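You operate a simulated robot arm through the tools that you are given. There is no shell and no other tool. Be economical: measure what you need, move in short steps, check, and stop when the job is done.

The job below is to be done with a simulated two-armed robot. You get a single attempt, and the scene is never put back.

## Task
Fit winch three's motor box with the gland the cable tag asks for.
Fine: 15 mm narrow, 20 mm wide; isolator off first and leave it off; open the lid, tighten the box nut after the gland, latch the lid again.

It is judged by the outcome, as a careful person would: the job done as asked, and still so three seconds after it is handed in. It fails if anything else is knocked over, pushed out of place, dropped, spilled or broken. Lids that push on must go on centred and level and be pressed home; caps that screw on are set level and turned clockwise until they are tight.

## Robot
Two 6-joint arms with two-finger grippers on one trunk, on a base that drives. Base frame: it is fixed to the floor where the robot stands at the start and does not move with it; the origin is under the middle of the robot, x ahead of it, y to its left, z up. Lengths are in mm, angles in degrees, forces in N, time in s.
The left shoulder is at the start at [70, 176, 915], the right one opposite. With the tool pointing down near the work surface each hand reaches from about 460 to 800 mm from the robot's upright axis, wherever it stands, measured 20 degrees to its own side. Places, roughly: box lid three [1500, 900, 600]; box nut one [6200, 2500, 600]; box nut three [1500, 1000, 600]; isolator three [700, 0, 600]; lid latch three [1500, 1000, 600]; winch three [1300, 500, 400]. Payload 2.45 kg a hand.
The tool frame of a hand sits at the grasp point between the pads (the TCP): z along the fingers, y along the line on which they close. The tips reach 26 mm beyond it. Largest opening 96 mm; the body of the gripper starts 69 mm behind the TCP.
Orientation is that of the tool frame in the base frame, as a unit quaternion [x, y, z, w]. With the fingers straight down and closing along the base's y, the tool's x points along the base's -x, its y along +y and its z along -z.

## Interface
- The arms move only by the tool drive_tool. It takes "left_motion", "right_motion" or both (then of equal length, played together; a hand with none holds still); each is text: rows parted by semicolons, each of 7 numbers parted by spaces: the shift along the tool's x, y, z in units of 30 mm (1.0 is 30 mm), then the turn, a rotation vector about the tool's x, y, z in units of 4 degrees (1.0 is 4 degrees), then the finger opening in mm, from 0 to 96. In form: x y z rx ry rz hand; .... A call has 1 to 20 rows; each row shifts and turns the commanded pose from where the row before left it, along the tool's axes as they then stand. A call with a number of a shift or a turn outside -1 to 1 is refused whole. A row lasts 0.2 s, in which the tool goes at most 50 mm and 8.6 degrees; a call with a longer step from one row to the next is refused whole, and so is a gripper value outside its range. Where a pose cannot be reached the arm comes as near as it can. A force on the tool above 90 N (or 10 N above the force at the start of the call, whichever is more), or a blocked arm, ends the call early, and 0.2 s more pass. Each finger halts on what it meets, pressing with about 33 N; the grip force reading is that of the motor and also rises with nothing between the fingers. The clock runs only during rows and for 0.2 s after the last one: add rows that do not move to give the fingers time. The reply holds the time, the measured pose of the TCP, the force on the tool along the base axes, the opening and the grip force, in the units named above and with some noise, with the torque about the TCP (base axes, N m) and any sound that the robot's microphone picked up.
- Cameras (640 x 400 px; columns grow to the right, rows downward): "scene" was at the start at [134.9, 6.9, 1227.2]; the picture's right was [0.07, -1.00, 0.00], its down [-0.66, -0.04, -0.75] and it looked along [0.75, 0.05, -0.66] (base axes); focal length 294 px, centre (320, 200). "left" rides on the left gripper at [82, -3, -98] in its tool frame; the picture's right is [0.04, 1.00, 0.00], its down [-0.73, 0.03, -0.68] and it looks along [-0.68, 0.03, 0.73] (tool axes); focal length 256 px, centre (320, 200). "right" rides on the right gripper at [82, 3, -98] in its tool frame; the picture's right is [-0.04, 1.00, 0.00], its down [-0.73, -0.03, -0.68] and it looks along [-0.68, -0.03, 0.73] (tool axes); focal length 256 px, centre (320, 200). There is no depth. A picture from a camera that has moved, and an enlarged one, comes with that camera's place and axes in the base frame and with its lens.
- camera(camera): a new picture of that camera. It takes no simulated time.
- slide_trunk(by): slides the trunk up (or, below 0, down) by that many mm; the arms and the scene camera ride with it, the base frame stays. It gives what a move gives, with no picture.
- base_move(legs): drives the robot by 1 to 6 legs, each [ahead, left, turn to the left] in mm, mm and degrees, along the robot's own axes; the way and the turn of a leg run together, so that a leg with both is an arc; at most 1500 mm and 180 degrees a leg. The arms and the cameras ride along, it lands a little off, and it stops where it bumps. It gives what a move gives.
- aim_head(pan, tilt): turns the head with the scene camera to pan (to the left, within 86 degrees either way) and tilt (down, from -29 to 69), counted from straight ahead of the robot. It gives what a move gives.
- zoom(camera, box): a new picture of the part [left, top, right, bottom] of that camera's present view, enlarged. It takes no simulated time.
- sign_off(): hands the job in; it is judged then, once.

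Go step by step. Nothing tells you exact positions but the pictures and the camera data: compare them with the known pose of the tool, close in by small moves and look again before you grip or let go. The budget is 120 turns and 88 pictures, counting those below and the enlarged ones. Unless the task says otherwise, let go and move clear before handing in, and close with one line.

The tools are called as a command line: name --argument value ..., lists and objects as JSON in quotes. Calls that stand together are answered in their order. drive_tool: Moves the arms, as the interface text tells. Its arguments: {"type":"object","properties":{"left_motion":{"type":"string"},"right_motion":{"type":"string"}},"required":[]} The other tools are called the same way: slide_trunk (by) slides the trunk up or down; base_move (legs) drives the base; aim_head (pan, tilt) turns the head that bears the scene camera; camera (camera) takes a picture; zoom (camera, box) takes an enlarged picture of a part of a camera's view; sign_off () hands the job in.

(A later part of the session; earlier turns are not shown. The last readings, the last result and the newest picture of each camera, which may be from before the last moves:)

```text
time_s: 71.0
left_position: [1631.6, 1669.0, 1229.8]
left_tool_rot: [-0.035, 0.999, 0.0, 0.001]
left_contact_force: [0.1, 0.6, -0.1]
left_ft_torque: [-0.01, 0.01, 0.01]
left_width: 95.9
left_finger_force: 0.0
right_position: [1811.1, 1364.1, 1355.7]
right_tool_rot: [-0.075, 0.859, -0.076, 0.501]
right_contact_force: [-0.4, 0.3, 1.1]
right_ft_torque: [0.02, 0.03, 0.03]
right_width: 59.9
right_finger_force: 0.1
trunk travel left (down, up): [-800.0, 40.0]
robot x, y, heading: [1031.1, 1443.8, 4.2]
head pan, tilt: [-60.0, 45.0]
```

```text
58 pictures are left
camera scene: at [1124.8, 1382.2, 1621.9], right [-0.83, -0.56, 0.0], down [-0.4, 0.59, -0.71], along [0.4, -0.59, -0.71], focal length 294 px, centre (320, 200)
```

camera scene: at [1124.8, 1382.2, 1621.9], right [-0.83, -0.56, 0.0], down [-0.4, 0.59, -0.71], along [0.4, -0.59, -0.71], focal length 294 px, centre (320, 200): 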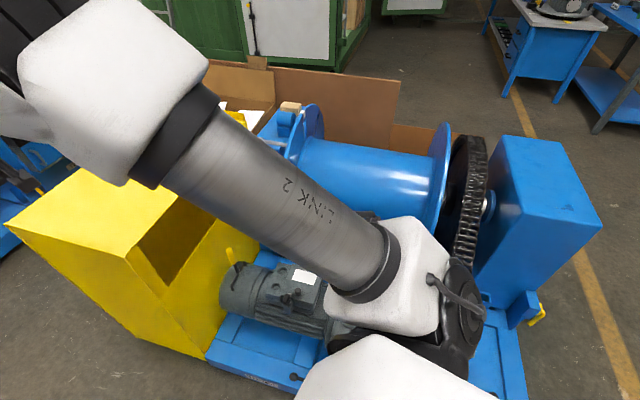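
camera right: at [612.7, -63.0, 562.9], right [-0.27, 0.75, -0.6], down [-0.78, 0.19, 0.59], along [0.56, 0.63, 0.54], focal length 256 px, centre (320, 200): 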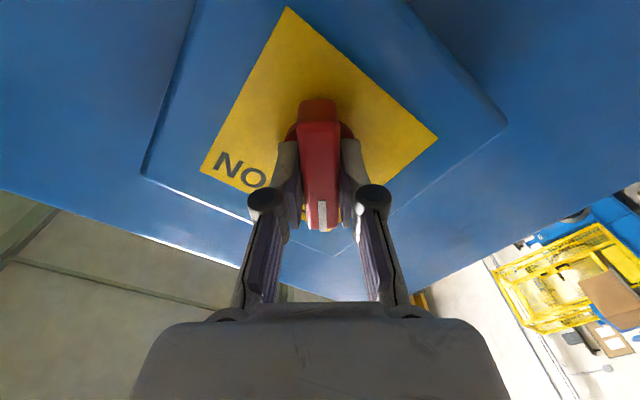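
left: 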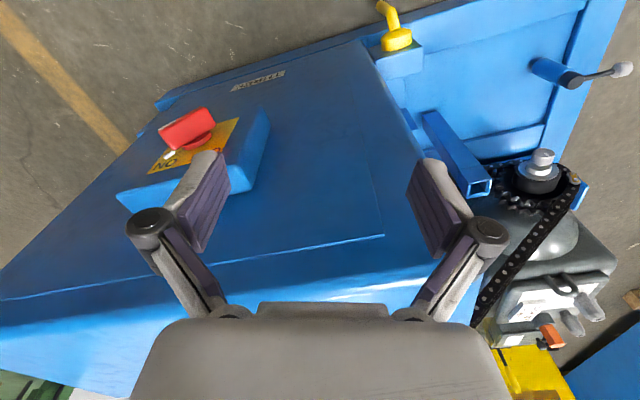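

I turn right to face the motor and look.

base_move --legs '[[100, 60, 0], [0, 0, -60]]'

aim_head --pan 0 --tilt 55

camera --camera "scene"

```text
time_s: 74.9
left_position: [1613.4, 1093.4, 1230.1]
left_tool_rot: [0.477, 0.879, -0.001, 0.001]
left_contact_force: [0.2, 0.5, -1.0]
left_ft_torque: [-0.02, -0.02, 0.0]
left_width: 95.9
left_finger_force: 0.0
right_position: [1431.9, 788.6, 1356.6]
right_tool_rot: [0.372, 0.778, -0.32, 0.393]
right_contact_force: [-0.2, 0.3, 0.4]
right_ft_torque: [0.0, 0.0, 0.02]
right_width: 59.5
right_finger_force: 0.1
trunk travel left (down, up): [-800.0, 40.0]
robot x, y, heading: [1121.2, 1512.3, -56.9]
head pan, tilt: [-60.0, 45.0]
```

```text
time_s: 76.2
left_position: [1613.2, 1091.1, 1229.7]
left_tool_rot: [0.478, 0.879, 0.0, 0.001]
left_contact_force: [-0.1, 1.0, 0.5]
left_ft_torque: [-0.01, -0.01, -0.02]
left_width: 96.0
left_finger_force: 0.0
right_position: [1432.0, 788.8, 1356.7]
right_tool_rot: [0.372, 0.777, -0.32, 0.394]
right_contact_force: [-0.5, -0.3, 0.6]
right_ft_torque: [-0.04, 0.0, -0.02]
right_width: 60.2
right_finger_force: 0.1
trunk travel left (down, up): [-800.0, 40.0]
robot x, y, heading: [1123.4, 1510.6, -57.0]
head pan, tilt: [0.0, 55.0]
```

```text
57 pictures are left
camera scene: at [1191.2, 1410.2, 1608.5], right [-0.84, -0.54, 0.0], down [-0.45, 0.69, -0.57], along [0.31, -0.48, -0.82], focal length 294 px, centre (320, 200)
```

scene: 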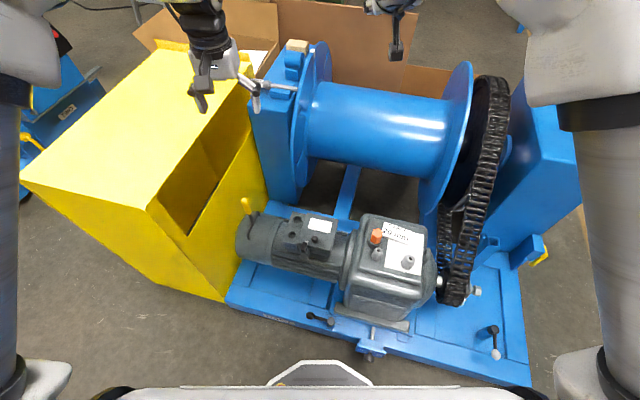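

Excellent view. I zoom on the box and on the gearbox top.

zoom --camera "scene" --box '[225, 190, 365, 290]'

zoom --camera "scene" --box '[345, 205, 445, 285]'

```text
4.00 times, centred on (295, 240) of scene
camera zoom: at [1191.2, 1410.2, 1608.5], right [-0.84, -0.54, 0.0], down [-0.45, 0.69, -0.57], along [0.31, -0.48, -0.82], focal length 1176 px, centre (420, 40)
```

zoom: 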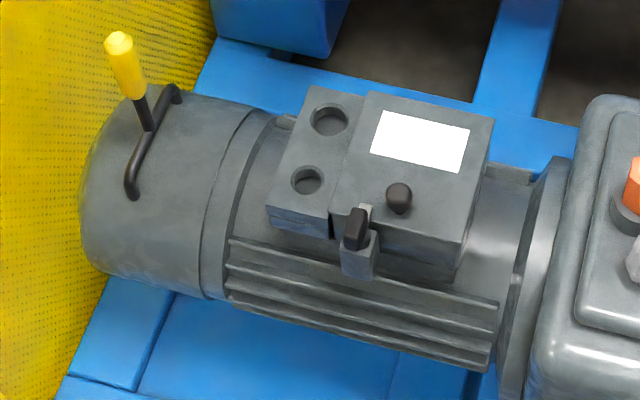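

```text
5.00 times, centred on (395, 245) of scene
camera zoom: at [1191.2, 1410.2, 1608.5], right [-0.84, -0.54, 0.0], down [-0.45, 0.69, -0.57], along [0.31, -0.48, -0.82], focal length 1469 px, centre (-55, -25)
```

zoom: 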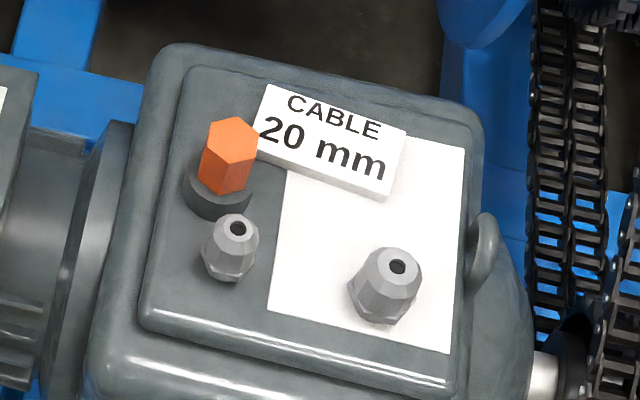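

The cable tag asks 20 mm, so the wide gland on the white sheet (≈[1150, 900, 650]) is the one. The box with its lid, latch and two sockets is near [1530, 980]; I square up to the winch in front of it.

base_move --legs '[[0, 0, -15], [0, 200, 0]]'

camera --camera "scene"

camera --camera "left"

```text
time_s: 78.7
left_position: [1676.7, 1042.4, 1231.6]
left_tool_rot: [0.588, 0.809, 0.001, 0.002]
left_contact_force: [-0.1, 0.1, -0.9]
left_ft_torque: [-0.02, -0.03, 0.01]
left_width: 95.9
left_finger_force: 0.0
right_position: [1422.6, 795.6, 1355.3]
right_tool_rot: [0.47, 0.723, -0.367, 0.348]
right_contact_force: [-0.5, 0.1, -0.4]
right_ft_torque: [0.01, -0.02, 0.02]
right_width: 59.9
right_finger_force: 0.1
trunk travel left (down, up): [-800.0, 40.0]
robot x, y, heading: [1312.7, 1574.6, -71.9]
head pan, tilt: [0.0, 55.0]
```

```text
54 pictures are left
camera scene: at [1350.0, 1457.6, 1608.5], right [-0.95, -0.31, 0.0], down [-0.25, 0.78, -0.57], along [0.18, -0.54, -0.82], focal length 294 px, centre (320, 200)
```

scene: 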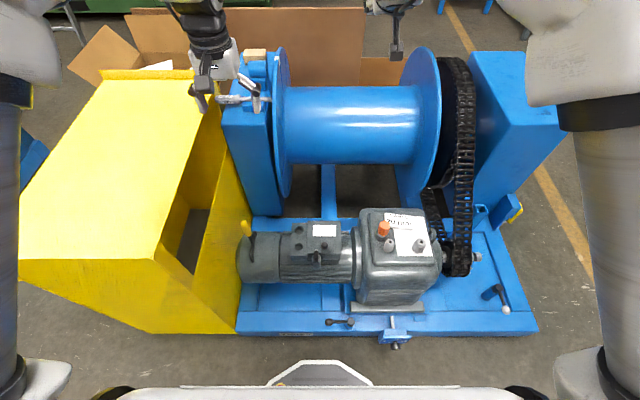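

```text
53 pictures are left
camera left: at [1648.1, 1118.0, 1329.2], right [0.94, 0.35, 0.0], down [0.25, -0.69, 0.68], along [0.24, -0.64, -0.73], focal length 256 px, centre (320, 200)
```

left: 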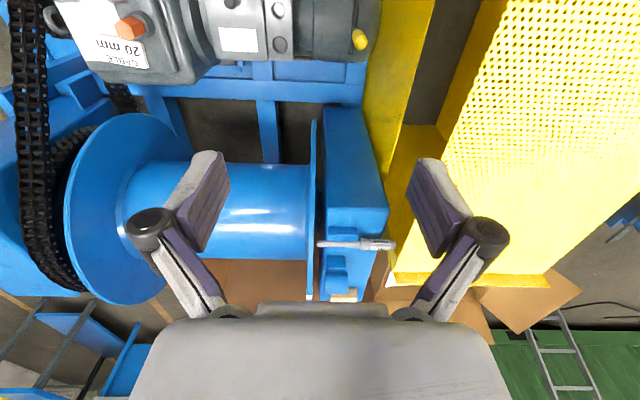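

I zoom on the box from here for triangulation with the earlier view.

zoom --camera "scene" --box '[230, 205, 370, 305]'

zoom --camera "scene" --box '[360, 200, 440, 260]'

```text
4.00 times, centred on (300, 255) of scene
camera zoom: at [1350.0, 1457.6, 1608.5], right [-0.95, -0.31, 0.0], down [-0.25, 0.78, -0.57], along [0.18, -0.54, -0.82], focal length 1176 px, centre (400, -20)
```

zoom: 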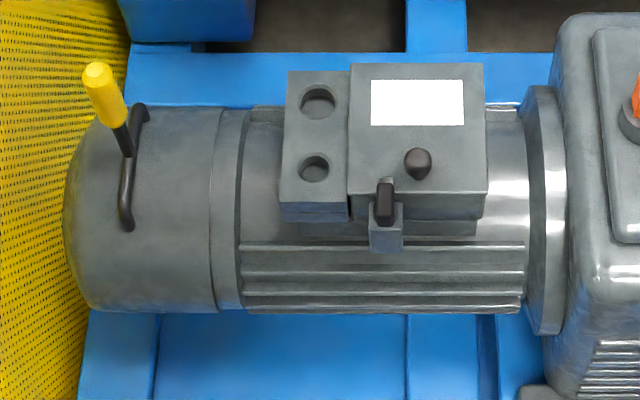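

```text
6.67 times, centred on (400, 230) of scene
camera zoom: at [1350.0, 1457.6, 1608.5], right [-0.95, -0.31, 0.0], down [-0.25, 0.78, -0.57], along [0.18, -0.54, -0.82], focal length 1959 px, centre (-213, 0)
```

zoom: 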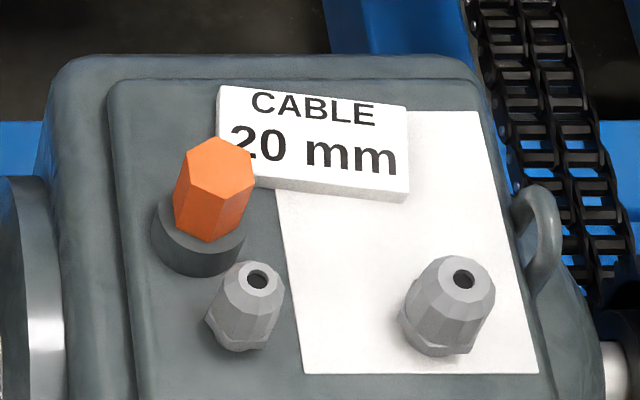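

I first tuck the right hand to pointing down near the robot, before lowering anything.

drive_tool --right_motion "0 0 0 0 1 0 60;0 0 0 0 1 0 60;0 0 0 0 1 0 60;0 0 0 0 1 0 60;0 0 0 0 1 0 60;0 0 0 0 1 0 60;0 0 0 0 1 0 60;0 0 0 0 1 0 60;0 0 0 0 1 0 60;0 0 0 0 1 0 60;0 0 0 0 1 0 60;0 0 0 0 1 0 60;0 0 0 0 1 0 60;0 0 0 0 1 0 60;0 0 0 0 0 0 60"

```text
time_s: 81.9
left_position: [1678.4, 1043.4, 1230.5]
left_tool_rot: [0.588, 0.809, -0.001, 0.001]
left_contact_force: [-0.1, 0.2, 0.2]
left_ft_torque: [-0.03, -0.01, 0.03]
left_width: 96.1
left_finger_force: 0.1
right_position: [1381.7, 768.8, 1288.9]
right_tool_rot: [0.585, 0.785, -0.2, 0.039]
right_contact_force: [-0.4, 0.6, -0.4]
right_ft_torque: [0.0, 0.01, 0.01]
right_width: 59.9
right_finger_force: 0.1
right hand out of reach, approached as far as the arm can: row 2, 6, 7, 8, 9, 10, 11, 12, 13, 14
trunk travel left (down, up): [-800.0, 40.0]
robot x, y, heading: [1311.7, 1572.5, -72.1]
head pan, tilt: [0.0, 55.0]
```

drive_tool --right_motion "0.8 0 -0.2 -0.39 0.43 0 60;0.8 0 -0.2 -0.39 0.43 0 60;0.8 0 -0.2 -0.39 0.43 0 60;0.8 0 -0.1 -0.39 0.43 0 60;0.8 0 -0.1 -0.39 0.43 0 60;0.8 0 0 -0.39 0.43 0 60;0.8 0 0 -0.39 0.43 0 60;0.8 0 0 -0.39 0.43 0 60;0.8 0 0 -0.39 0.43 0 60;0.8 0 0 -0.39 0.43 0 60;0 0 0 0 0 0 60" --left_motion "0.5 -0.3 0 0 0 0 96;0.5 -0.3 0 0 0 0 96;0.5 -0.3 0 0 0 0 96;0.5 -0.3 0 0 0 0 96;0.5 -0.3 0 0 0 0 96;0.5 -0.3 0 0 0 0 96;0.5 -0.3 0 0 0 0 96;0.5 -0.3 0 0 0 0 96;0 -0.3 0 0 0 0 96;0 -0.3 0 0 0 0 96;0 0 0 0 0 0 96"

slide_trunk --by -400

camera --camera "left"

```text
time_s: 84.3
left_position: [1591.7, 1121.4, 1245.3]
left_tool_rot: [0.574, 0.818, -0.028, -0.014]
left_contact_force: [1.0, 0.6, -0.2]
left_ft_torque: [0.0, 0.02, 0.01]
left_width: 96.2
left_finger_force: 0.1
left hand out of reach, approached as far as the arm can: row 8, 9, 10
right_position: [1333.2, 806.5, 1308.9]
right_tool_rot: [0.61, 0.777, -0.142, -0.063]
right_contact_force: [0.0, 0.1, -0.5]
right_ft_torque: [0.0, 0.0, -0.01]
right_width: 60.0
right_finger_force: 0.1
right hand out of reach, approached as far as the arm can: row 1, 2, 3, 4, 5, 6, 7, 8, 9, 10
trunk travel left (down, up): [-800.0, 40.0]
robot x, y, heading: [1315.9, 1575.5, -71.9]
head pan, tilt: [0.0, 55.0]
```

```text
time_s: 88.2
left_position: [1592.4, 1123.3, 842.2]
left_tool_rot: [0.574, 0.818, -0.026, -0.018]
left_contact_force: [1.4, -0.2, 0.6]
left_ft_torque: [0.0, 0.0, 0.03]
left_width: 95.8
left_finger_force: 0.1
right_position: [1333.3, 806.4, 907.6]
right_tool_rot: [0.608, 0.778, -0.142, -0.062]
right_contact_force: [-0.3, 0.7, 0.8]
right_ft_torque: [-0.02, 0.01, 0.0]
right_width: 59.6
right_finger_force: 0.0
trunk travel left (down, up): [-400.0, 440.0]
robot x, y, heading: [1313.7, 1574.8, -71.5]
head pan, tilt: [0.0, 55.0]
```

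```text
50 pictures are left
camera left: at [1567.6, 1200.3, 940.5], right [0.92, 0.38, -0.06], down [0.32, -0.67, 0.68], along [0.21, -0.65, -0.73], focal length 256 px, centre (320, 200)
```

left: 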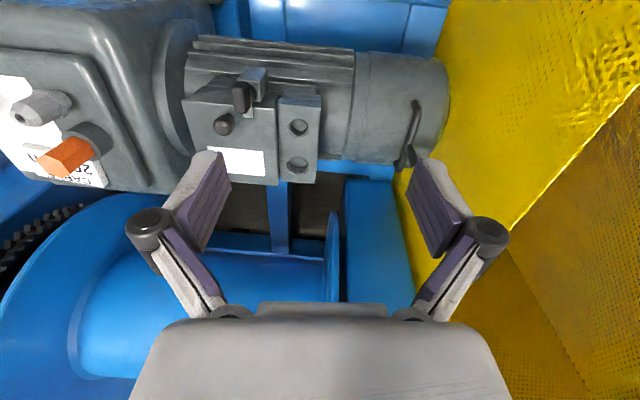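

The left camera now sees the box well. I zoom in on it.

zoom --camera "left" --box '[170, 55, 340, 195]'

```text
2.86 times, centred on (255, 125) of left
camera zoom: at [1567.6, 1200.3, 940.5], right [0.92, 0.38, -0.06], down [0.32, -0.67, 0.68], along [0.21, -0.65, -0.73], focal length 731 px, centre (506, 414)
```

zoom: 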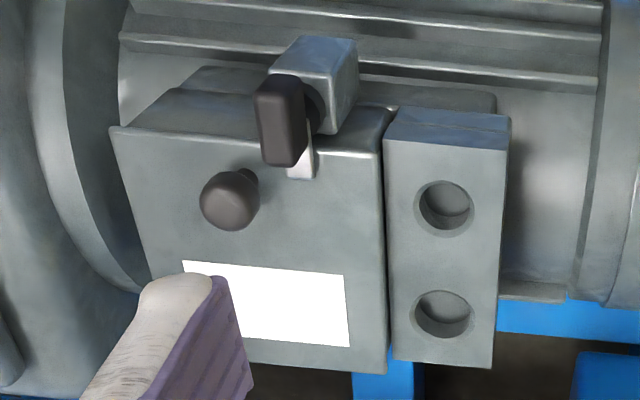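

The lid knob is near [1488, 1000, 630], latch lever near [1504, 1044, 630], sockets near [1581, 1023] and [1603, 953]. I lower the left hand for a closer look at the latch.

drive_tool --left_motion "0 -0.4 0.8 -0.2 0 0 30;0 -0.4 0.8 -0.2 0 0 30;0 -0.4 0.8 -0.2 0 0 30;0 -0.4 0.8 -0.2 0 0 30;0 -0.4 0.8 -0.1 0 0 30;0 0 0 0 0 0 30;0 0 0 0 0 0 30"

camera --camera "left"

```text
time_s: 89.8
left_position: [1609.8, 1091.4, 722.2]
left_tool_rot: [0.568, 0.823, 0.005, 0.0]
left_contact_force: [-0.5, 0.1, -0.1]
left_ft_torque: [-0.02, -0.02, 0.0]
left_width: 29.9
left_finger_force: 0.0
left hand out of reach, approached as far as the arm can: row 1, 2, 3, 4, 5
right_position: [1333.3, 806.0, 909.0]
right_tool_rot: [0.608, 0.779, -0.142, -0.063]
right_contact_force: [0.6, -0.5, 0.3]
right_ft_torque: [-0.01, 0.01, -0.02]
right_width: 60.0
right_finger_force: 0.1
trunk travel left (down, up): [-400.0, 440.0]
robot x, y, heading: [1314.3, 1576.5, -71.6]
head pan, tilt: [0.0, 55.0]
```

```text
48 pictures are left
camera left: at [1577.8, 1165.6, 819.9], right [0.92, 0.39, 0.01], down [0.28, -0.68, 0.68], along [0.27, -0.62, -0.74], focal length 256 px, centre (320, 200)
```

left: 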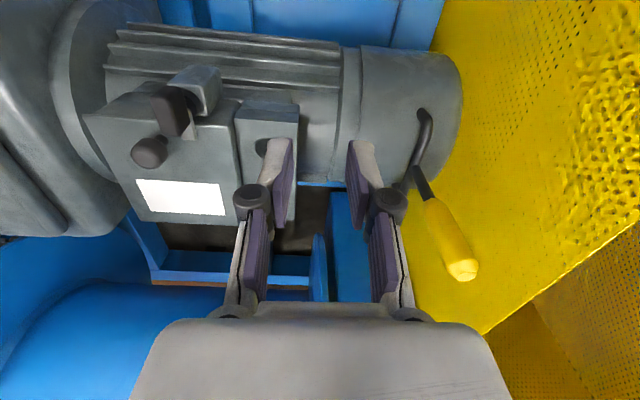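

zoom --camera "left" --box '[80, 50, 310, 230]'

slide_trunk --by 100

base_move --legs '[[0, -170, 0]]'

camera --camera "left"

```text
2.22 times, centred on (195, 140) of left
camera zoom: at [1577.8, 1165.6, 819.9], right [0.92, 0.39, 0.01], down [0.28, -0.68, 0.68], along [0.27, -0.62, -0.74], focal length 569 px, centre (598, 333)
```

zoom: 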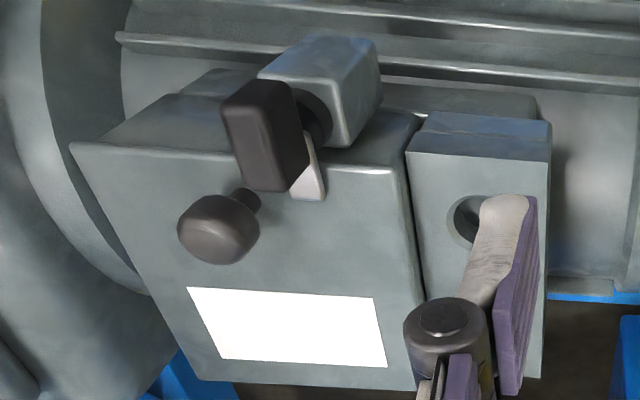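

```text
time_s: 91.1
left_position: [1609.4, 1092.9, 820.4]
left_tool_rot: [0.568, 0.823, 0.006, -0.001]
left_contact_force: [0.0, -1.2, -0.1]
left_ft_torque: [-0.04, -0.06, 0.02]
left_width: 30.1
left_finger_force: 0.1
right_position: [1334.2, 805.2, 1007.6]
right_tool_rot: [0.609, 0.778, -0.143, -0.063]
right_contact_force: [-0.3, -0.3, 0.2]
right_ft_torque: [0.02, 0.01, -0.01]
right_width: 59.9
right_finger_force: 0.1
trunk travel left (down, up): [-500.0, 340.0]
robot x, y, heading: [1314.6, 1575.4, -72.0]
head pan, tilt: [0.0, 55.0]
```

```text
time_s: 92.5
left_position: [1448.8, 1039.3, 820.6]
left_tool_rot: [0.569, 0.822, 0.007, 0.0]
left_contact_force: [-0.7, 0.2, -0.7]
left_ft_torque: [0.02, 0.0, 0.01]
left_width: 29.9
left_finger_force: 0.0
right_position: [1171.0, 753.6, 1008.0]
right_tool_rot: [0.61, 0.777, -0.143, -0.064]
right_contact_force: [-1.2, -0.5, 0.0]
right_ft_torque: [0.04, -0.06, 0.01]
right_width: 60.1
right_finger_force: 0.1
trunk travel left (down, up): [-500.0, 340.0]
robot x, y, heading: [1155.1, 1522.4, -71.9]
head pan, tilt: [0.0, 55.0]
```

```text
46 pictures are left
camera left: at [1415.4, 1113.1, 919.7], right [0.92, 0.39, 0.01], down [0.28, -0.68, 0.67], along [0.27, -0.62, -0.74], focal length 256 px, centre (320, 200)
```

left: 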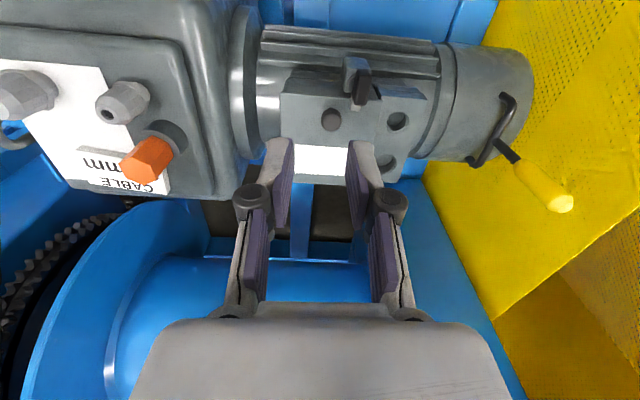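

zoom --camera "left" --box '[270, 30, 450, 190]'

```text
2.50 times, centred on (360, 110) of left
camera zoom: at [1415.4, 1113.1, 919.7], right [0.92, 0.39, 0.01], down [0.28, -0.68, 0.67], along [0.27, -0.62, -0.74], focal length 640 px, centre (220, 425)
```

zoom: 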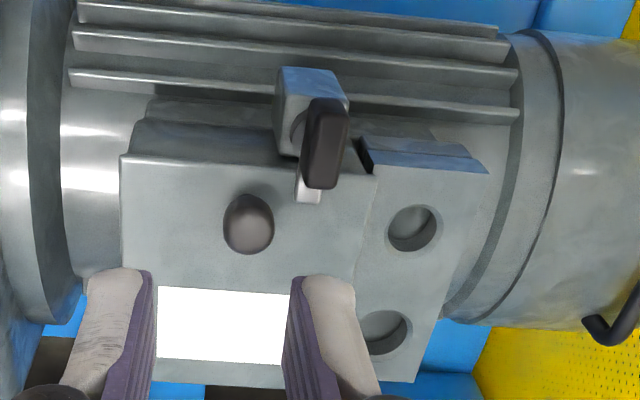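

The latch is a turn-knob like the isolator: a black bar on a disc with a white pointer over the lid, axis vertical, centre ≈[1501, 1043, 635]. I bring the left hand above it and check.

drive_tool --left_motion "-0.12 0.42 0.5 0 0 0.16 60;-0.12 0.42 0.5 0 0 0.16 60;-0.12 0.42 0.5 0 0 0.16 60;-0.12 0.42 0.5 0 0 0.16 60;0 0 0.4 0 0 0 60;0 0 0.4 0 0 0 60;0 0 0 0 0 0 60;0 0 0 0 0 0 60"

camera --camera "left"

```text
time_s: 94.3
left_position: [1501.1, 1043.7, 736.3]
left_tool_rot: [0.587, 0.81, 0.006, 0.0]
left_contact_force: [-0.1, 0.0, -0.8]
left_ft_torque: [0.01, 0.0, 0.01]
left_width: 60.1
left_finger_force: 0.1
right_position: [1172.2, 753.0, 1007.8]
right_tool_rot: [0.61, 0.777, -0.142, -0.064]
right_contact_force: [0.0, 0.5, 0.2]
right_ft_torque: [0.0, 0.01, -0.01]
right_width: 59.8
right_finger_force: 0.1
trunk travel left (down, up): [-500.0, 340.0]
robot x, y, heading: [1156.2, 1523.3, -71.9]
head pan, tilt: [0.0, 55.0]
```

```text
44 pictures are left
camera left: at [1472.2, 1119.2, 835.4], right [0.94, 0.35, 0.01], down [0.25, -0.69, 0.67], along [0.24, -0.63, -0.74], focal length 256 px, centre (320, 200)
```

left: 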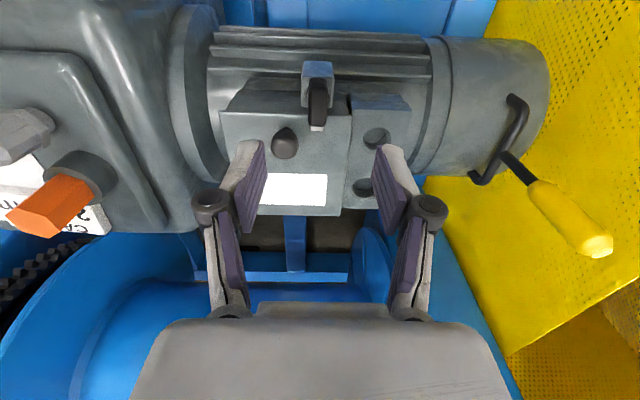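

Well aligned. I descend 80 mm with the fingers straddling the bar and check.

drive_tool --left_motion "0 0 0.67 0 0 0 50;0 0 0.67 0 0 0 50;0 0 0.67 0 0 0 50;0 0 0.67 0 0 0 50;0 0 0 0 0 0 50"

camera --camera "left"

```text
time_s: 95.5
left_position: [1501.5, 1043.4, 656.3]
left_tool_rot: [0.587, 0.81, 0.006, -0.001]
left_contact_force: [-0.5, 0.0, -0.6]
left_ft_torque: [0.02, 0.0, 0.0]
left_width: 50.1
left_finger_force: 0.1
right_position: [1171.8, 751.8, 1008.0]
right_tool_rot: [0.61, 0.777, -0.142, -0.063]
right_contact_force: [-0.6, 0.6, 0.2]
right_ft_torque: [0.01, -0.03, 0.03]
right_width: 60.1
right_finger_force: 0.1
trunk travel left (down, up): [-500.0, 340.0]
robot x, y, heading: [1148.6, 1521.5, -71.9]
head pan, tilt: [0.0, 55.0]
```

```text
43 pictures are left
camera left: at [1473.0, 1119.1, 755.6], right [0.94, 0.35, 0.01], down [0.25, -0.69, 0.67], along [0.24, -0.63, -0.74], focal length 256 px, centre (320, 200)
```

left: 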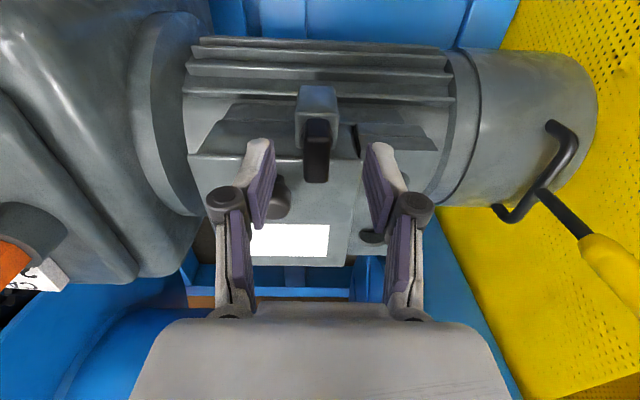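

drive_tool --left_motion "0 0.08 0.3 0 0 0 50;0 0 0.3 0 0 0 50;0 0 0 0 0 0 50"

zoom --camera "left" --box '[220, 70, 420, 230]'

```text
time_s: 96.3
left_position: [1504.2, 1044.8, 637.6]
left_tool_rot: [0.586, 0.81, 0.006, 0.0]
left_contact_force: [-0.3, -0.4, -0.3]
left_ft_torque: [-0.01, 0.01, 0.0]
left_width: 50.2
left_finger_force: 0.0
right_position: [1172.0, 751.7, 1008.8]
right_tool_rot: [0.609, 0.777, -0.143, -0.064]
right_contact_force: [-0.4, -0.2, -0.2]
right_ft_torque: [0.02, -0.01, 0.02]
right_width: 60.0
right_finger_force: 0.1
trunk travel left (down, up): [-500.0, 340.0]
robot x, y, heading: [1153.6, 1522.4, -72.1]
head pan, tilt: [0.0, 55.0]
```

```text
2.50 times, centred on (320, 150) of left
camera zoom: at [1475.7, 1120.1, 737.5], right [0.94, 0.35, 0.01], down [0.25, -0.69, 0.67], along [0.24, -0.63, -0.74], focal length 640 px, centre (320, 325)
```

zoom: 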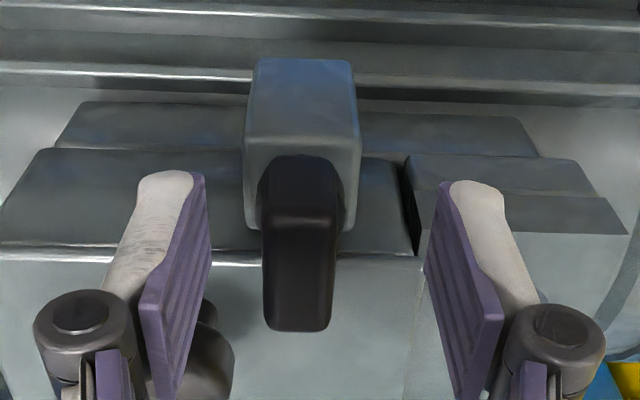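

drive_tool --left_motion "0 -0.13 0.2 0 0 0 50;0 0 0 0 0 0 30;0 0 0 0 0 0 12;0 0 0 0 0 0 8;0 0 0 0 0 0 8"

zoom --camera "left" --box '[220, 70, 420, 230]'

```text
time_s: 97.5
left_position: [1499.9, 1043.7, 632.2]
left_tool_rot: [0.587, 0.809, 0.007, 0.001]
left_contact_force: [-7.9, -1.0, -2.6]
left_ft_torque: [-0.73, -0.01, -0.09]
left_width: 15.9
left_finger_force: 42.1
right_position: [1170.6, 753.6, 1009.2]
right_tool_rot: [0.61, 0.777, -0.142, -0.063]
right_contact_force: [0.0, -0.6, 1.1]
right_ft_torque: [-0.04, -0.02, -0.03]
right_width: 60.0
right_finger_force: 0.1
trunk travel left (down, up): [-500.0, 340.0]
robot x, y, heading: [1154.6, 1518.9, -72.1]
head pan, tilt: [0.0, 55.0]
```

```text
2.50 times, centred on (320, 150) of left
camera zoom: at [1471.3, 1118.9, 731.2], right [0.94, 0.35, 0.01], down [0.25, -0.69, 0.67], along [0.24, -0.63, -0.74], focal length 640 px, centre (320, 325)
```

zoom: 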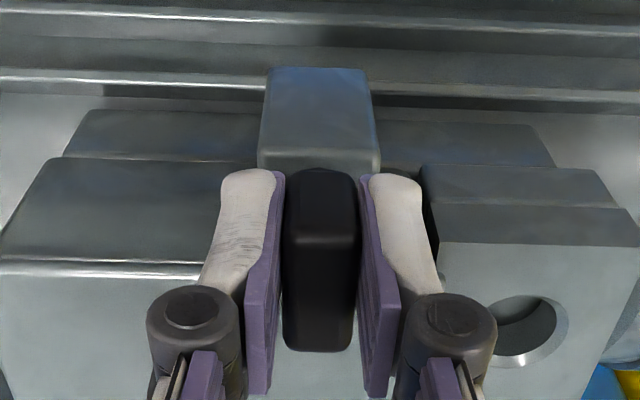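

Gripped. I try a small turn clockwise and watch the torque.

drive_tool --left_motion "0 0 0 0 0 1 8;0 0 0 0 0 1 8;0 0 0 0 0 1 8;0 0 0 0 0 1 8;0 0 0 0 0 0 8"

zoom --camera "left" --box '[220, 70, 420, 230]'

```text
time_s: 98.8
left_position: [1503.6, 1045.4, 632.2]
left_tool_rot: [0.693, 0.721, 0.004, -0.002]
left_contact_force: [29.0, 2.9, 0.8]
left_ft_torque: [-0.11, -0.84, 0.35]
left_width: 15.8
left_finger_force: 42.4
right_position: [1176.2, 753.6, 1009.0]
right_tool_rot: [0.609, 0.777, -0.143, -0.064]
right_contact_force: [-0.5, 1.5, 0.3]
right_ft_torque: [0.03, 0.0, 0.01]
right_width: 60.0
right_finger_force: 0.1
trunk travel left (down, up): [-500.0, 340.0]
robot x, y, heading: [1155.8, 1520.6, -72.1]
head pan, tilt: [0.0, 55.0]
```

```text
2.50 times, centred on (320, 150) of left
camera zoom: at [1496.6, 1124.5, 731.3], right [1.0, 0.08, 0.0], down [0.05, -0.74, 0.67], along [0.06, -0.67, -0.74], focal length 640 px, centre (320, 325)
```

zoom: 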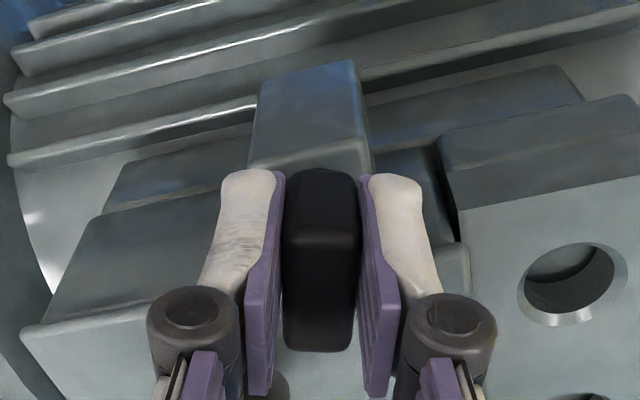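

It turns freely clockwise. I continue, easing a little toward +x.

drive_tool --left_motion "0 0.1 0 0 0 1 8;0 0 0 0 0 1 8;0 0 0 0 0 1 8;0 0 0 0 0 1 8;0 0 0 0 0 1 8;0 0 0 0 0 1 8;0 0 0 0 0 0 8"

zoom --camera "left" --box '[220, 70, 420, 230]'

```text
time_s: 100.3
left_position: [1507.6, 1043.6, 632.7]
left_tool_rot: [0.828, 0.561, 0.002, -0.001]
left_contact_force: [59.3, -5.3, 12.4]
left_ft_torque: [0.77, -1.8, 0.6]
left_width: 15.8
left_finger_force: 42.2
right_position: [1177.7, 752.2, 1009.7]
right_tool_rot: [0.609, 0.777, -0.145, -0.064]
right_contact_force: [0.2, 0.6, 0.3]
right_ft_torque: [-0.01, 0.0, 0.03]
right_width: 60.0
right_finger_force: 0.1
trunk travel left (down, up): [-500.0, 340.0]
robot x, y, heading: [1155.0, 1518.7, -71.9]
head pan, tilt: [0.0, 55.0]
```

```text
2.50 times, centred on (320, 150) of left
camera zoom: at [1534.8, 1119.6, 731.2], right [0.94, -0.33, 0.0], down [-0.25, -0.7, 0.67], along [-0.22, -0.64, -0.74], focal length 640 px, centre (320, 325)
```

zoom: 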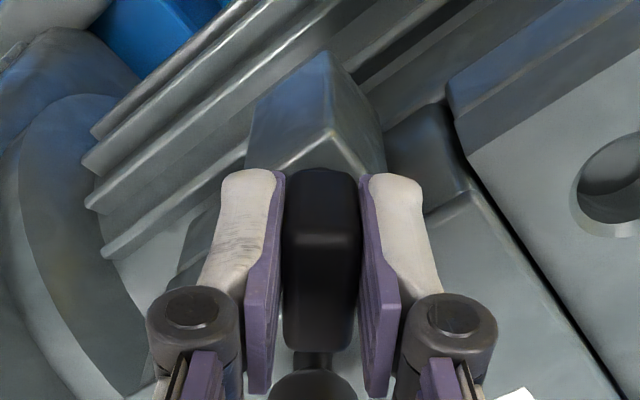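

Clockwise works, but my grip is off the pivot so side force builds. I shift about 8 mm in +x to relieve it and check.

drive_tool --left_motion "0.1 0.25 0 0 0 0 8;0 0 0 0 0 0 8"

```text
time_s: 101.0
left_position: [1508.4, 1043.4, 633.2]
left_tool_rot: [0.829, 0.559, 0.007, -0.002]
left_contact_force: [-14.3, -12.0, 4.7]
left_ft_torque: [-1.2, 0.79, -0.07]
left_width: 15.7
left_finger_force: 41.4
right_position: [1167.3, 752.7, 1007.6]
right_tool_rot: [0.612, 0.776, -0.141, -0.063]
right_contact_force: [0.4, 0.1, 0.2]
right_ft_torque: [0.02, -0.04, 0.01]
right_width: 60.1
right_finger_force: 0.1
trunk travel left (down, up): [-500.0, 340.0]
robot x, y, heading: [1151.8, 1520.1, -72.1]
head pan, tilt: [0.0, 55.0]
```

drive_tool --left_motion "0 0.028 0 0 0 1 8;0 0.028 0 0 0 1 8;0 0.028 0 0 0 1 8;0 0.028 0 0 0 1 8;0 0.028 0 0 0 1 8;0 0.028 0 0 0 1 8;0 0.028 0 0 0 1 8;0 0.028 0 0 0 1 8;0 0.028 0 0 0 1 8;0 0.028 0 0 0 1 8;0 0.028 0 0 0 1 8;0 0.028 0 0 0 1 8;0 0 0 0 0 0 8"

camera --camera "left"

```text
time_s: 103.8
left_position: [1517.1, 1037.5, 632.0]
left_tool_rot: [0.985, 0.173, 0.005, -0.006]
left_contact_force: [-28.4, 8.9, -12.8]
left_ft_torque: [0.39, 0.05, -0.33]
left_width: 15.9
left_finger_force: 41.5
right_position: [1168.9, 753.0, 1009.1]
right_tool_rot: [0.61, 0.777, -0.142, -0.063]
right_contact_force: [-0.5, -0.5, 0.4]
right_ft_torque: [0.02, 0.02, 0.04]
right_width: 59.7
right_finger_force: 0.0
trunk travel left (down, up): [-500.0, 340.0]
robot x, y, heading: [1155.5, 1523.0, -72.1]
head pan, tilt: [0.0, 55.0]
```

```text
38 pictures are left
camera left: at [1592.1, 1067.6, 732.0], right [0.38, -0.92, -0.01], down [-0.68, -0.29, 0.67], along [-0.62, -0.25, -0.74], focal length 256 px, centre (320, 200)
```

left: 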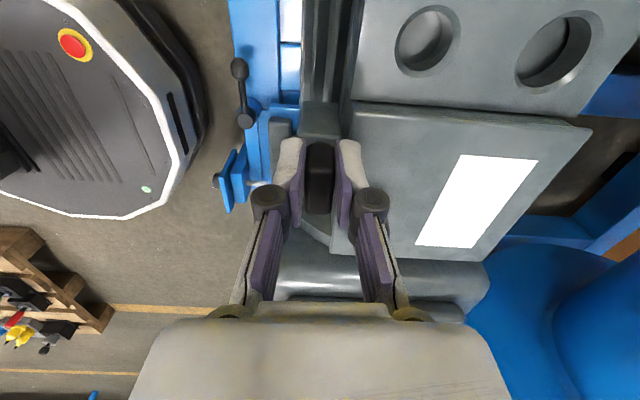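

The latch has turned 90° and its pointer is clear of the lid; the far socket is visibly the wide one. I release, rise and turn the hand back.

drive_tool --left_motion "0 0 0 0 0 0 30;0 0 0 0 0 0 50;0 0 -0.6 0 0 0 60;0 0 -0.8 0 0 0 60;0 0 -0.8 0 0 0 60;0 0 -0.8 0 0 -1 60;0 0 -0.8 0 0 -1 60;0 0 0 0 0 -1 60;0 0 0 0 0 -1 60;0 0 0 0 0 -1 60;0 0 0 0 0 -1 60;0 0 0 0 0 -1 60;0 0 0 0 0 -1 60;0 0 0 0 0 -1 60;0 0 0 0 0 -1 60;0 0 0 0 0 -1 60;0 0 0 0 0 -1 60;0 0 0 0 0 -1 60;0 0 0 0 0 -1 60;0 0 0 0 0 -1 60"

drive_tool --left_motion "0 0 0 0 0 -1 60;0 0 0 0 0 -1 60;0 0 0 0 0 -1 60;0 0 0 0 0 -1 60;0 0 0 0 0 -1 60;0 0 0 0 0 -1 60;0 0 0 0 0 -1 60;0 0 0 0 0 0 60"

camera --camera "left"

```text
time_s: 108.0
left_position: [1517.4, 1036.4, 746.2]
left_tool_rot: [0.765, 0.644, 0.006, -0.001]
left_contact_force: [0.7, -0.2, -0.3]
left_ft_torque: [0.03, -0.03, 0.0]
left_width: 59.8
left_finger_force: 0.1
right_position: [1171.6, 752.8, 1008.8]
right_tool_rot: [0.609, 0.778, -0.142, -0.063]
right_contact_force: [0.1, 0.0, 0.4]
right_ft_torque: [-0.01, -0.03, -0.01]
right_width: 60.0
right_finger_force: 0.2
trunk travel left (down, up): [-500.0, 340.0]
robot x, y, heading: [1156.1, 1521.3, -72.2]
head pan, tilt: [0.0, 55.0]
```

```text
time_s: 109.8
left_position: [1518.5, 1035.4, 746.8]
left_tool_rot: [0.586, 0.81, 0.007, 0.0]
left_contact_force: [0.3, -0.6, 0.4]
left_ft_torque: [-0.02, -0.03, 0.0]
left_width: 60.0
left_finger_force: 0.0
right_position: [1171.2, 752.7, 1009.6]
right_tool_rot: [0.61, 0.777, -0.142, -0.063]
right_contact_force: [-0.4, -1.0, -0.7]
right_ft_torque: [-0.02, -0.02, -0.01]
right_width: 59.9
right_finger_force: 0.1
trunk travel left (down, up): [-500.0, 340.0]
robot x, y, heading: [1154.1, 1521.8, -71.8]
head pan, tilt: [0.0, 55.0]
```

```text
37 pictures are left
camera left: at [1488.5, 1111.7, 845.9], right [0.94, 0.35, 0.01], down [0.25, -0.69, 0.67], along [0.24, -0.63, -0.74], focal length 256 px, centre (320, 200)
```

left: 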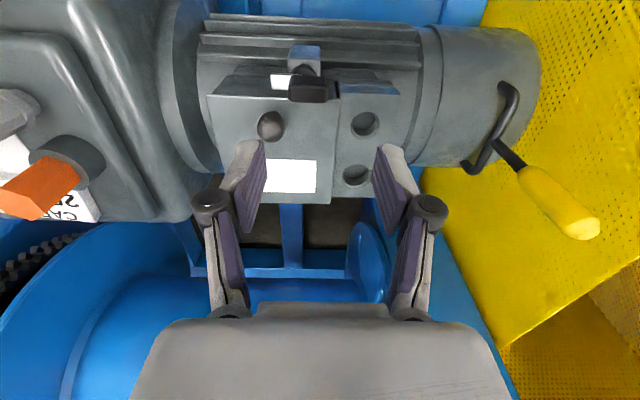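

Latch pointer is clear of the lid. The lid knob is at ≈[1486, 999]; I move above it and descend partway.

drive_tool --left_motion "-0.4 -0.7 0 0 0 0 48;-0.4 -0.7 0 0 0 0 48;0 0 0.8 0 0 0 48;0 0 0.8 0 0 0 48;0 0 0.8 0 0 0 48;0 0 0 0 0 0 48"

zoom --camera "left" --box '[220, 70, 420, 230]'

```text
time_s: 111.2
left_position: [1485.3, 1001.3, 673.5]
left_tool_rot: [0.587, 0.809, 0.007, -0.001]
left_contact_force: [0.7, 1.3, 0.5]
left_ft_torque: [-0.01, -0.01, -0.04]
left_width: 48.0
left_finger_force: 0.1
right_position: [1171.4, 752.8, 1009.9]
right_tool_rot: [0.61, 0.777, -0.142, -0.063]
right_contact_force: [-0.2, 0.2, 0.6]
right_ft_torque: [0.04, -0.01, 0.0]
right_width: 60.1
right_finger_force: 0.0
trunk travel left (down, up): [-500.0, 340.0]
robot x, y, heading: [1153.5, 1519.6, -72.0]
head pan, tilt: [0.0, 55.0]
```

```text
2.50 times, centred on (320, 150) of left
camera zoom: at [1456.4, 1076.6, 773.1], right [0.94, 0.35, 0.01], down [0.25, -0.69, 0.67], along [0.24, -0.63, -0.74], focal length 640 px, centre (320, 325)
```

zoom: 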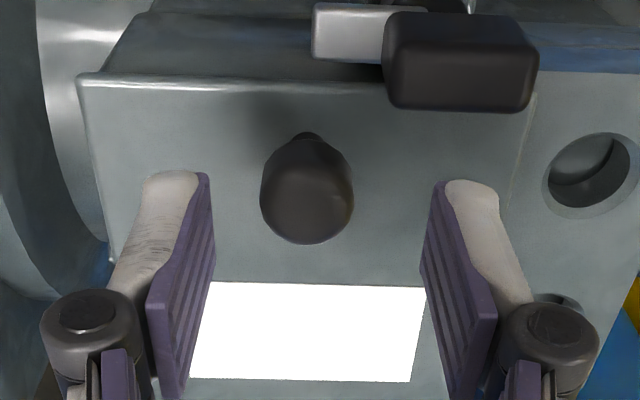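

drive_tool --left_motion "0 -0.1 0.4 0 0 0 48;0 0 0.45 0 0 0 48;0 0 0 0 0 0 35;0 0 0 0 0 0 20;0 0 0 0 0 0 10;0 0 0 0 0 0 8"

zoom --camera "left" --box '[220, 70, 420, 230]'

```text
time_s: 112.5
left_position: [1482.8, 1001.5, 649.2]
left_tool_rot: [0.587, 0.81, 0.005, 0.0]
left_contact_force: [0.3, -0.5, 1.3]
left_ft_torque: [-0.16, -0.02, -0.01]
left_width: 25.2
left_finger_force: 45.1
right_position: [1171.6, 753.1, 1008.3]
right_tool_rot: [0.61, 0.777, -0.142, -0.063]
right_contact_force: [0.9, 0.1, 0.7]
right_ft_torque: [0.01, 0.01, 0.01]
right_width: 60.1
right_finger_force: 0.1
trunk travel left (down, up): [-500.0, 340.0]
robot x, y, heading: [1149.8, 1521.6, -72.2]
head pan, tilt: [0.0, 55.0]
```

```text
2.50 times, centred on (320, 150) of left
camera zoom: at [1453.7, 1075.9, 747.6], right [0.94, 0.35, 0.01], down [0.25, -0.69, 0.67], along [0.24, -0.63, -0.74], focal length 640 px, centre (320, 325)
```

zoom: 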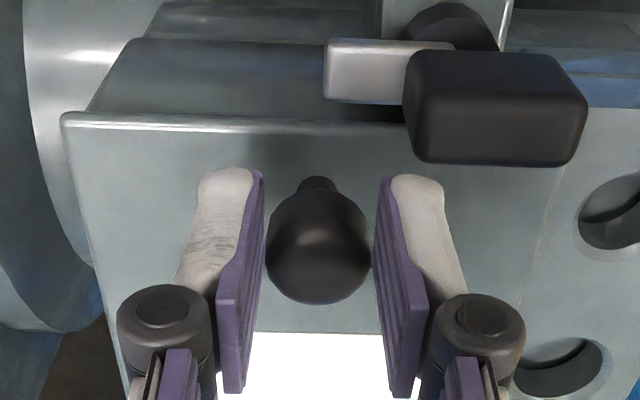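

Gripped the knob (25 mm). I start lifting the lid on an arc about its far hinge.

drive_tool --left_motion "-0.117 0 -0.325 0 0 0 8;-0.117 0 -0.325 0 0 0 8;-0.17 0 -0.3 0 0 0 8;-0.17 0 -0.3 0 0 0 8;-0.22 0 -0.267 0 0 0 8;-0.22 0 -0.267 0 0 0 8"

zoom --camera "left" --box '[170, 40, 470, 280]'

```text
time_s: 114.0
left_position: [1492.0, 970.9, 702.0]
left_tool_rot: [0.587, 0.81, 0.005, 0.0]
left_contact_force: [-1.6, 6.3, -4.0]
left_ft_torque: [0.97, 0.28, 0.04]
left_width: 25.7
left_finger_force: 45.9
right_position: [1171.3, 753.4, 1008.0]
right_tool_rot: [0.61, 0.777, -0.143, -0.064]
right_contact_force: [-0.1, -0.2, -0.9]
right_ft_torque: [-0.01, -0.01, -0.01]
right_width: 59.9
right_finger_force: 0.1
trunk travel left (down, up): [-500.0, 340.0]
robot x, y, heading: [1155.1, 1517.9, -71.9]
head pan, tilt: [0.0, 55.0]
```

```text
1.67 times, centred on (320, 160) of left
camera zoom: at [1463.2, 1046.5, 801.3], right [0.94, 0.35, 0.01], down [0.25, -0.69, 0.67], along [0.24, -0.63, -0.74], focal length 427 px, centre (320, 267)
```

zoom: 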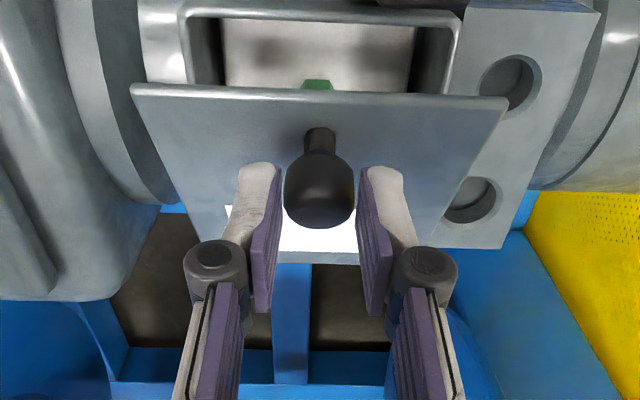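

The lid opens smoothly and a green nut shows inside. I continue the arc.

drive_tool --left_motion "-0.263 0 -0.223 0 0 0 8;-0.263 0 -0.223 0 0 0 8;-0.298 0 -0.175 0 0 0 8;-0.298 0 -0.175 0 0 0 8;-0.323 0 -0.12 0 0 0 8;-0.323 0 -0.12 0 0 0 8;-0.34 0 -0.062 0 0 0 8;-0.34 0 -0.062 0 0 0 8"

drive_tool --left_motion "-0.345 0 0 0 0 0 8;-0.345 0 0 0 0 0 8;-0.34 0 0.058 0 0 0 8;-0.34 0 0.058 0 0 0 8;-0.325 0 0.117 0 0 0 8;-0.325 0 0.117 0 0 0 8;0 0 0 0 0 0 8"

camera --camera "scene"

```text
time_s: 115.8
left_position: [1515.9, 900.8, 735.6]
left_tool_rot: [0.586, 0.81, 0.006, 0.0]
left_contact_force: [0.7, -0.1, 0.8]
left_ft_torque: [-0.01, -0.02, -0.04]
left_width: 8.1
left_finger_force: 0.1
right_position: [1171.5, 753.5, 1008.1]
right_tool_rot: [0.609, 0.777, -0.142, -0.063]
right_contact_force: [0.4, -1.0, 0.7]
right_ft_torque: [0.0, 0.0, -0.01]
right_width: 59.8
right_finger_force: 0.1
trunk travel left (down, up): [-500.0, 340.0]
robot x, y, heading: [1155.0, 1523.4, -72.0]
head pan, tilt: [0.0, 55.0]
```

```text
time_s: 117.3
left_position: [1532.9, 859.9, 725.2]
left_tool_rot: [0.587, 0.81, 0.005, 0.0]
left_contact_force: [0.0, -0.4, -0.3]
left_ft_torque: [-0.01, -0.03, 0.0]
left_width: 7.7
left_finger_force: 0.0
left hand out of reach, approached as far as the arm can: row 5, 6
right_position: [1172.2, 752.8, 1008.0]
right_tool_rot: [0.609, 0.778, -0.142, -0.063]
right_contact_force: [-0.2, 0.5, -0.9]
right_ft_torque: [0.0, -0.02, 0.0]
right_width: 60.0
right_finger_force: 0.1
trunk travel left (down, up): [-500.0, 340.0]
robot x, y, heading: [1153.9, 1523.0, -72.3]
head pan, tilt: [0.0, 55.0]
```

```text
33 pictures are left
camera scene: at [1192.3, 1406.3, 1308.5], right [-0.95, -0.31, 0.0], down [-0.25, 0.78, -0.57], along [0.18, -0.55, -0.82], focal length 294 px, centre (320, 200)
```

scene: 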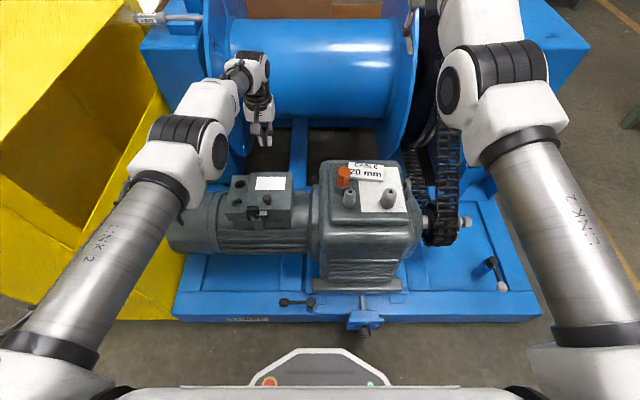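

The knob slipped out and the lid fell shut, harmlessly; the true radius is about 97 mm. I go back and re-grip the knob deeper.

drive_tool --left_motion "0.83 -0.01 -0.1 0 0 0 48;0.83 -0.01 0 0 0 0 48;0.83 -0.01 0 0 0 0 48;0.83 -0.01 0 0 0 0 48;0.83 -0.01 0 0 0 0 48;0.82 -0.01 0 0 0 0 48;0 0 0.5 0 0 0 48;0 0 0.5 0 0 0 48;0 0 0.5 0 0 0 48;0 0 0 0 0 0 48;0 0 0 0 0 0 48"

zoom --camera "left" --box '[170, 40, 470, 280]'

```text
time_s: 119.8
left_position: [1484.9, 1001.4, 686.5]
left_tool_rot: [0.587, 0.81, 0.005, 0.0]
left_contact_force: [0.1, 0.3, -0.5]
left_ft_torque: [-0.02, -0.01, 0.01]
left_width: 48.1
left_finger_force: 0.1
right_position: [1170.1, 752.9, 1008.5]
right_tool_rot: [0.61, 0.777, -0.143, -0.064]
right_contact_force: [0.4, -0.4, 0.4]
right_ft_torque: [-0.01, -0.02, 0.0]
right_width: 59.9
right_finger_force: 0.1
trunk travel left (down, up): [-500.0, 340.0]
robot x, y, heading: [1152.2, 1521.7, -72.1]
head pan, tilt: [0.0, 55.0]
```

```text
1.67 times, centred on (320, 160) of left
camera zoom: at [1456.1, 1076.1, 784.5], right [0.94, 0.35, 0.01], down [0.25, -0.69, 0.67], along [0.24, -0.63, -0.74], focal length 427 px, centre (320, 267)
```

zoom: 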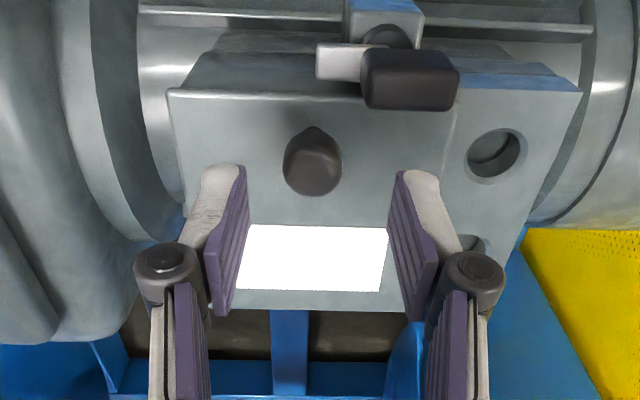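

Lid closed as before. I descend, grip deeper and lift on the corrected arc to 40°.

drive_tool --left_motion "0 -0.07 0.55 0 0 0 48;0 0 0.5 0 0 0 48;0 0 0.5 0 0 0 48;0 0 0 0 0 0 30;0 0 0 0 0 0 12;0 0 0 0 0 0 6;0 0 0 0 0 0 6;-0.137 0 -0.27 0 0 0 6;-0.137 0 -0.27 0 0 0 6;-0.183 0 -0.243 0 0 0 6;-0.183 0 -0.243 0 0 0 6;-0.222 0 -0.208 0 0 0 6;-0.222 0 -0.208 0 0 0 6;-0.255 0 -0.165 0 0 0 6;-0.255 0 -0.165 0 0 0 6"

camera --camera "left"

```text
time_s: 123.0
left_position: [1497.3, 956.2, 695.4]
left_tool_rot: [0.587, 0.81, 0.005, 0.002]
left_contact_force: [-9.0, 22.4, 12.6]
left_ft_torque: [1.37, 0.5, 0.02]
left_width: 25.1
left_finger_force: 44.7
right_position: [1169.7, 756.5, 1011.1]
right_tool_rot: [0.61, 0.777, -0.143, -0.063]
right_contact_force: [0.5, -0.2, 0.1]
right_ft_torque: [0.02, -0.02, 0.01]
right_width: 60.2
right_finger_force: 0.0
trunk travel left (down, up): [-500.0, 340.0]
robot x, y, heading: [1153.7, 1523.2, -72.0]
head pan, tilt: [0.0, 55.0]
```

```text
31 pictures are left
camera left: at [1468.0, 1031.9, 794.3], right [0.94, 0.35, 0.01], down [0.25, -0.69, 0.68], along [0.24, -0.63, -0.74], focal length 256 px, centre (320, 200)
```

left: 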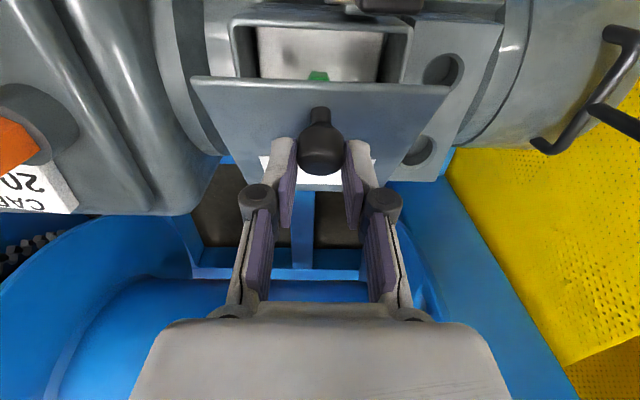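

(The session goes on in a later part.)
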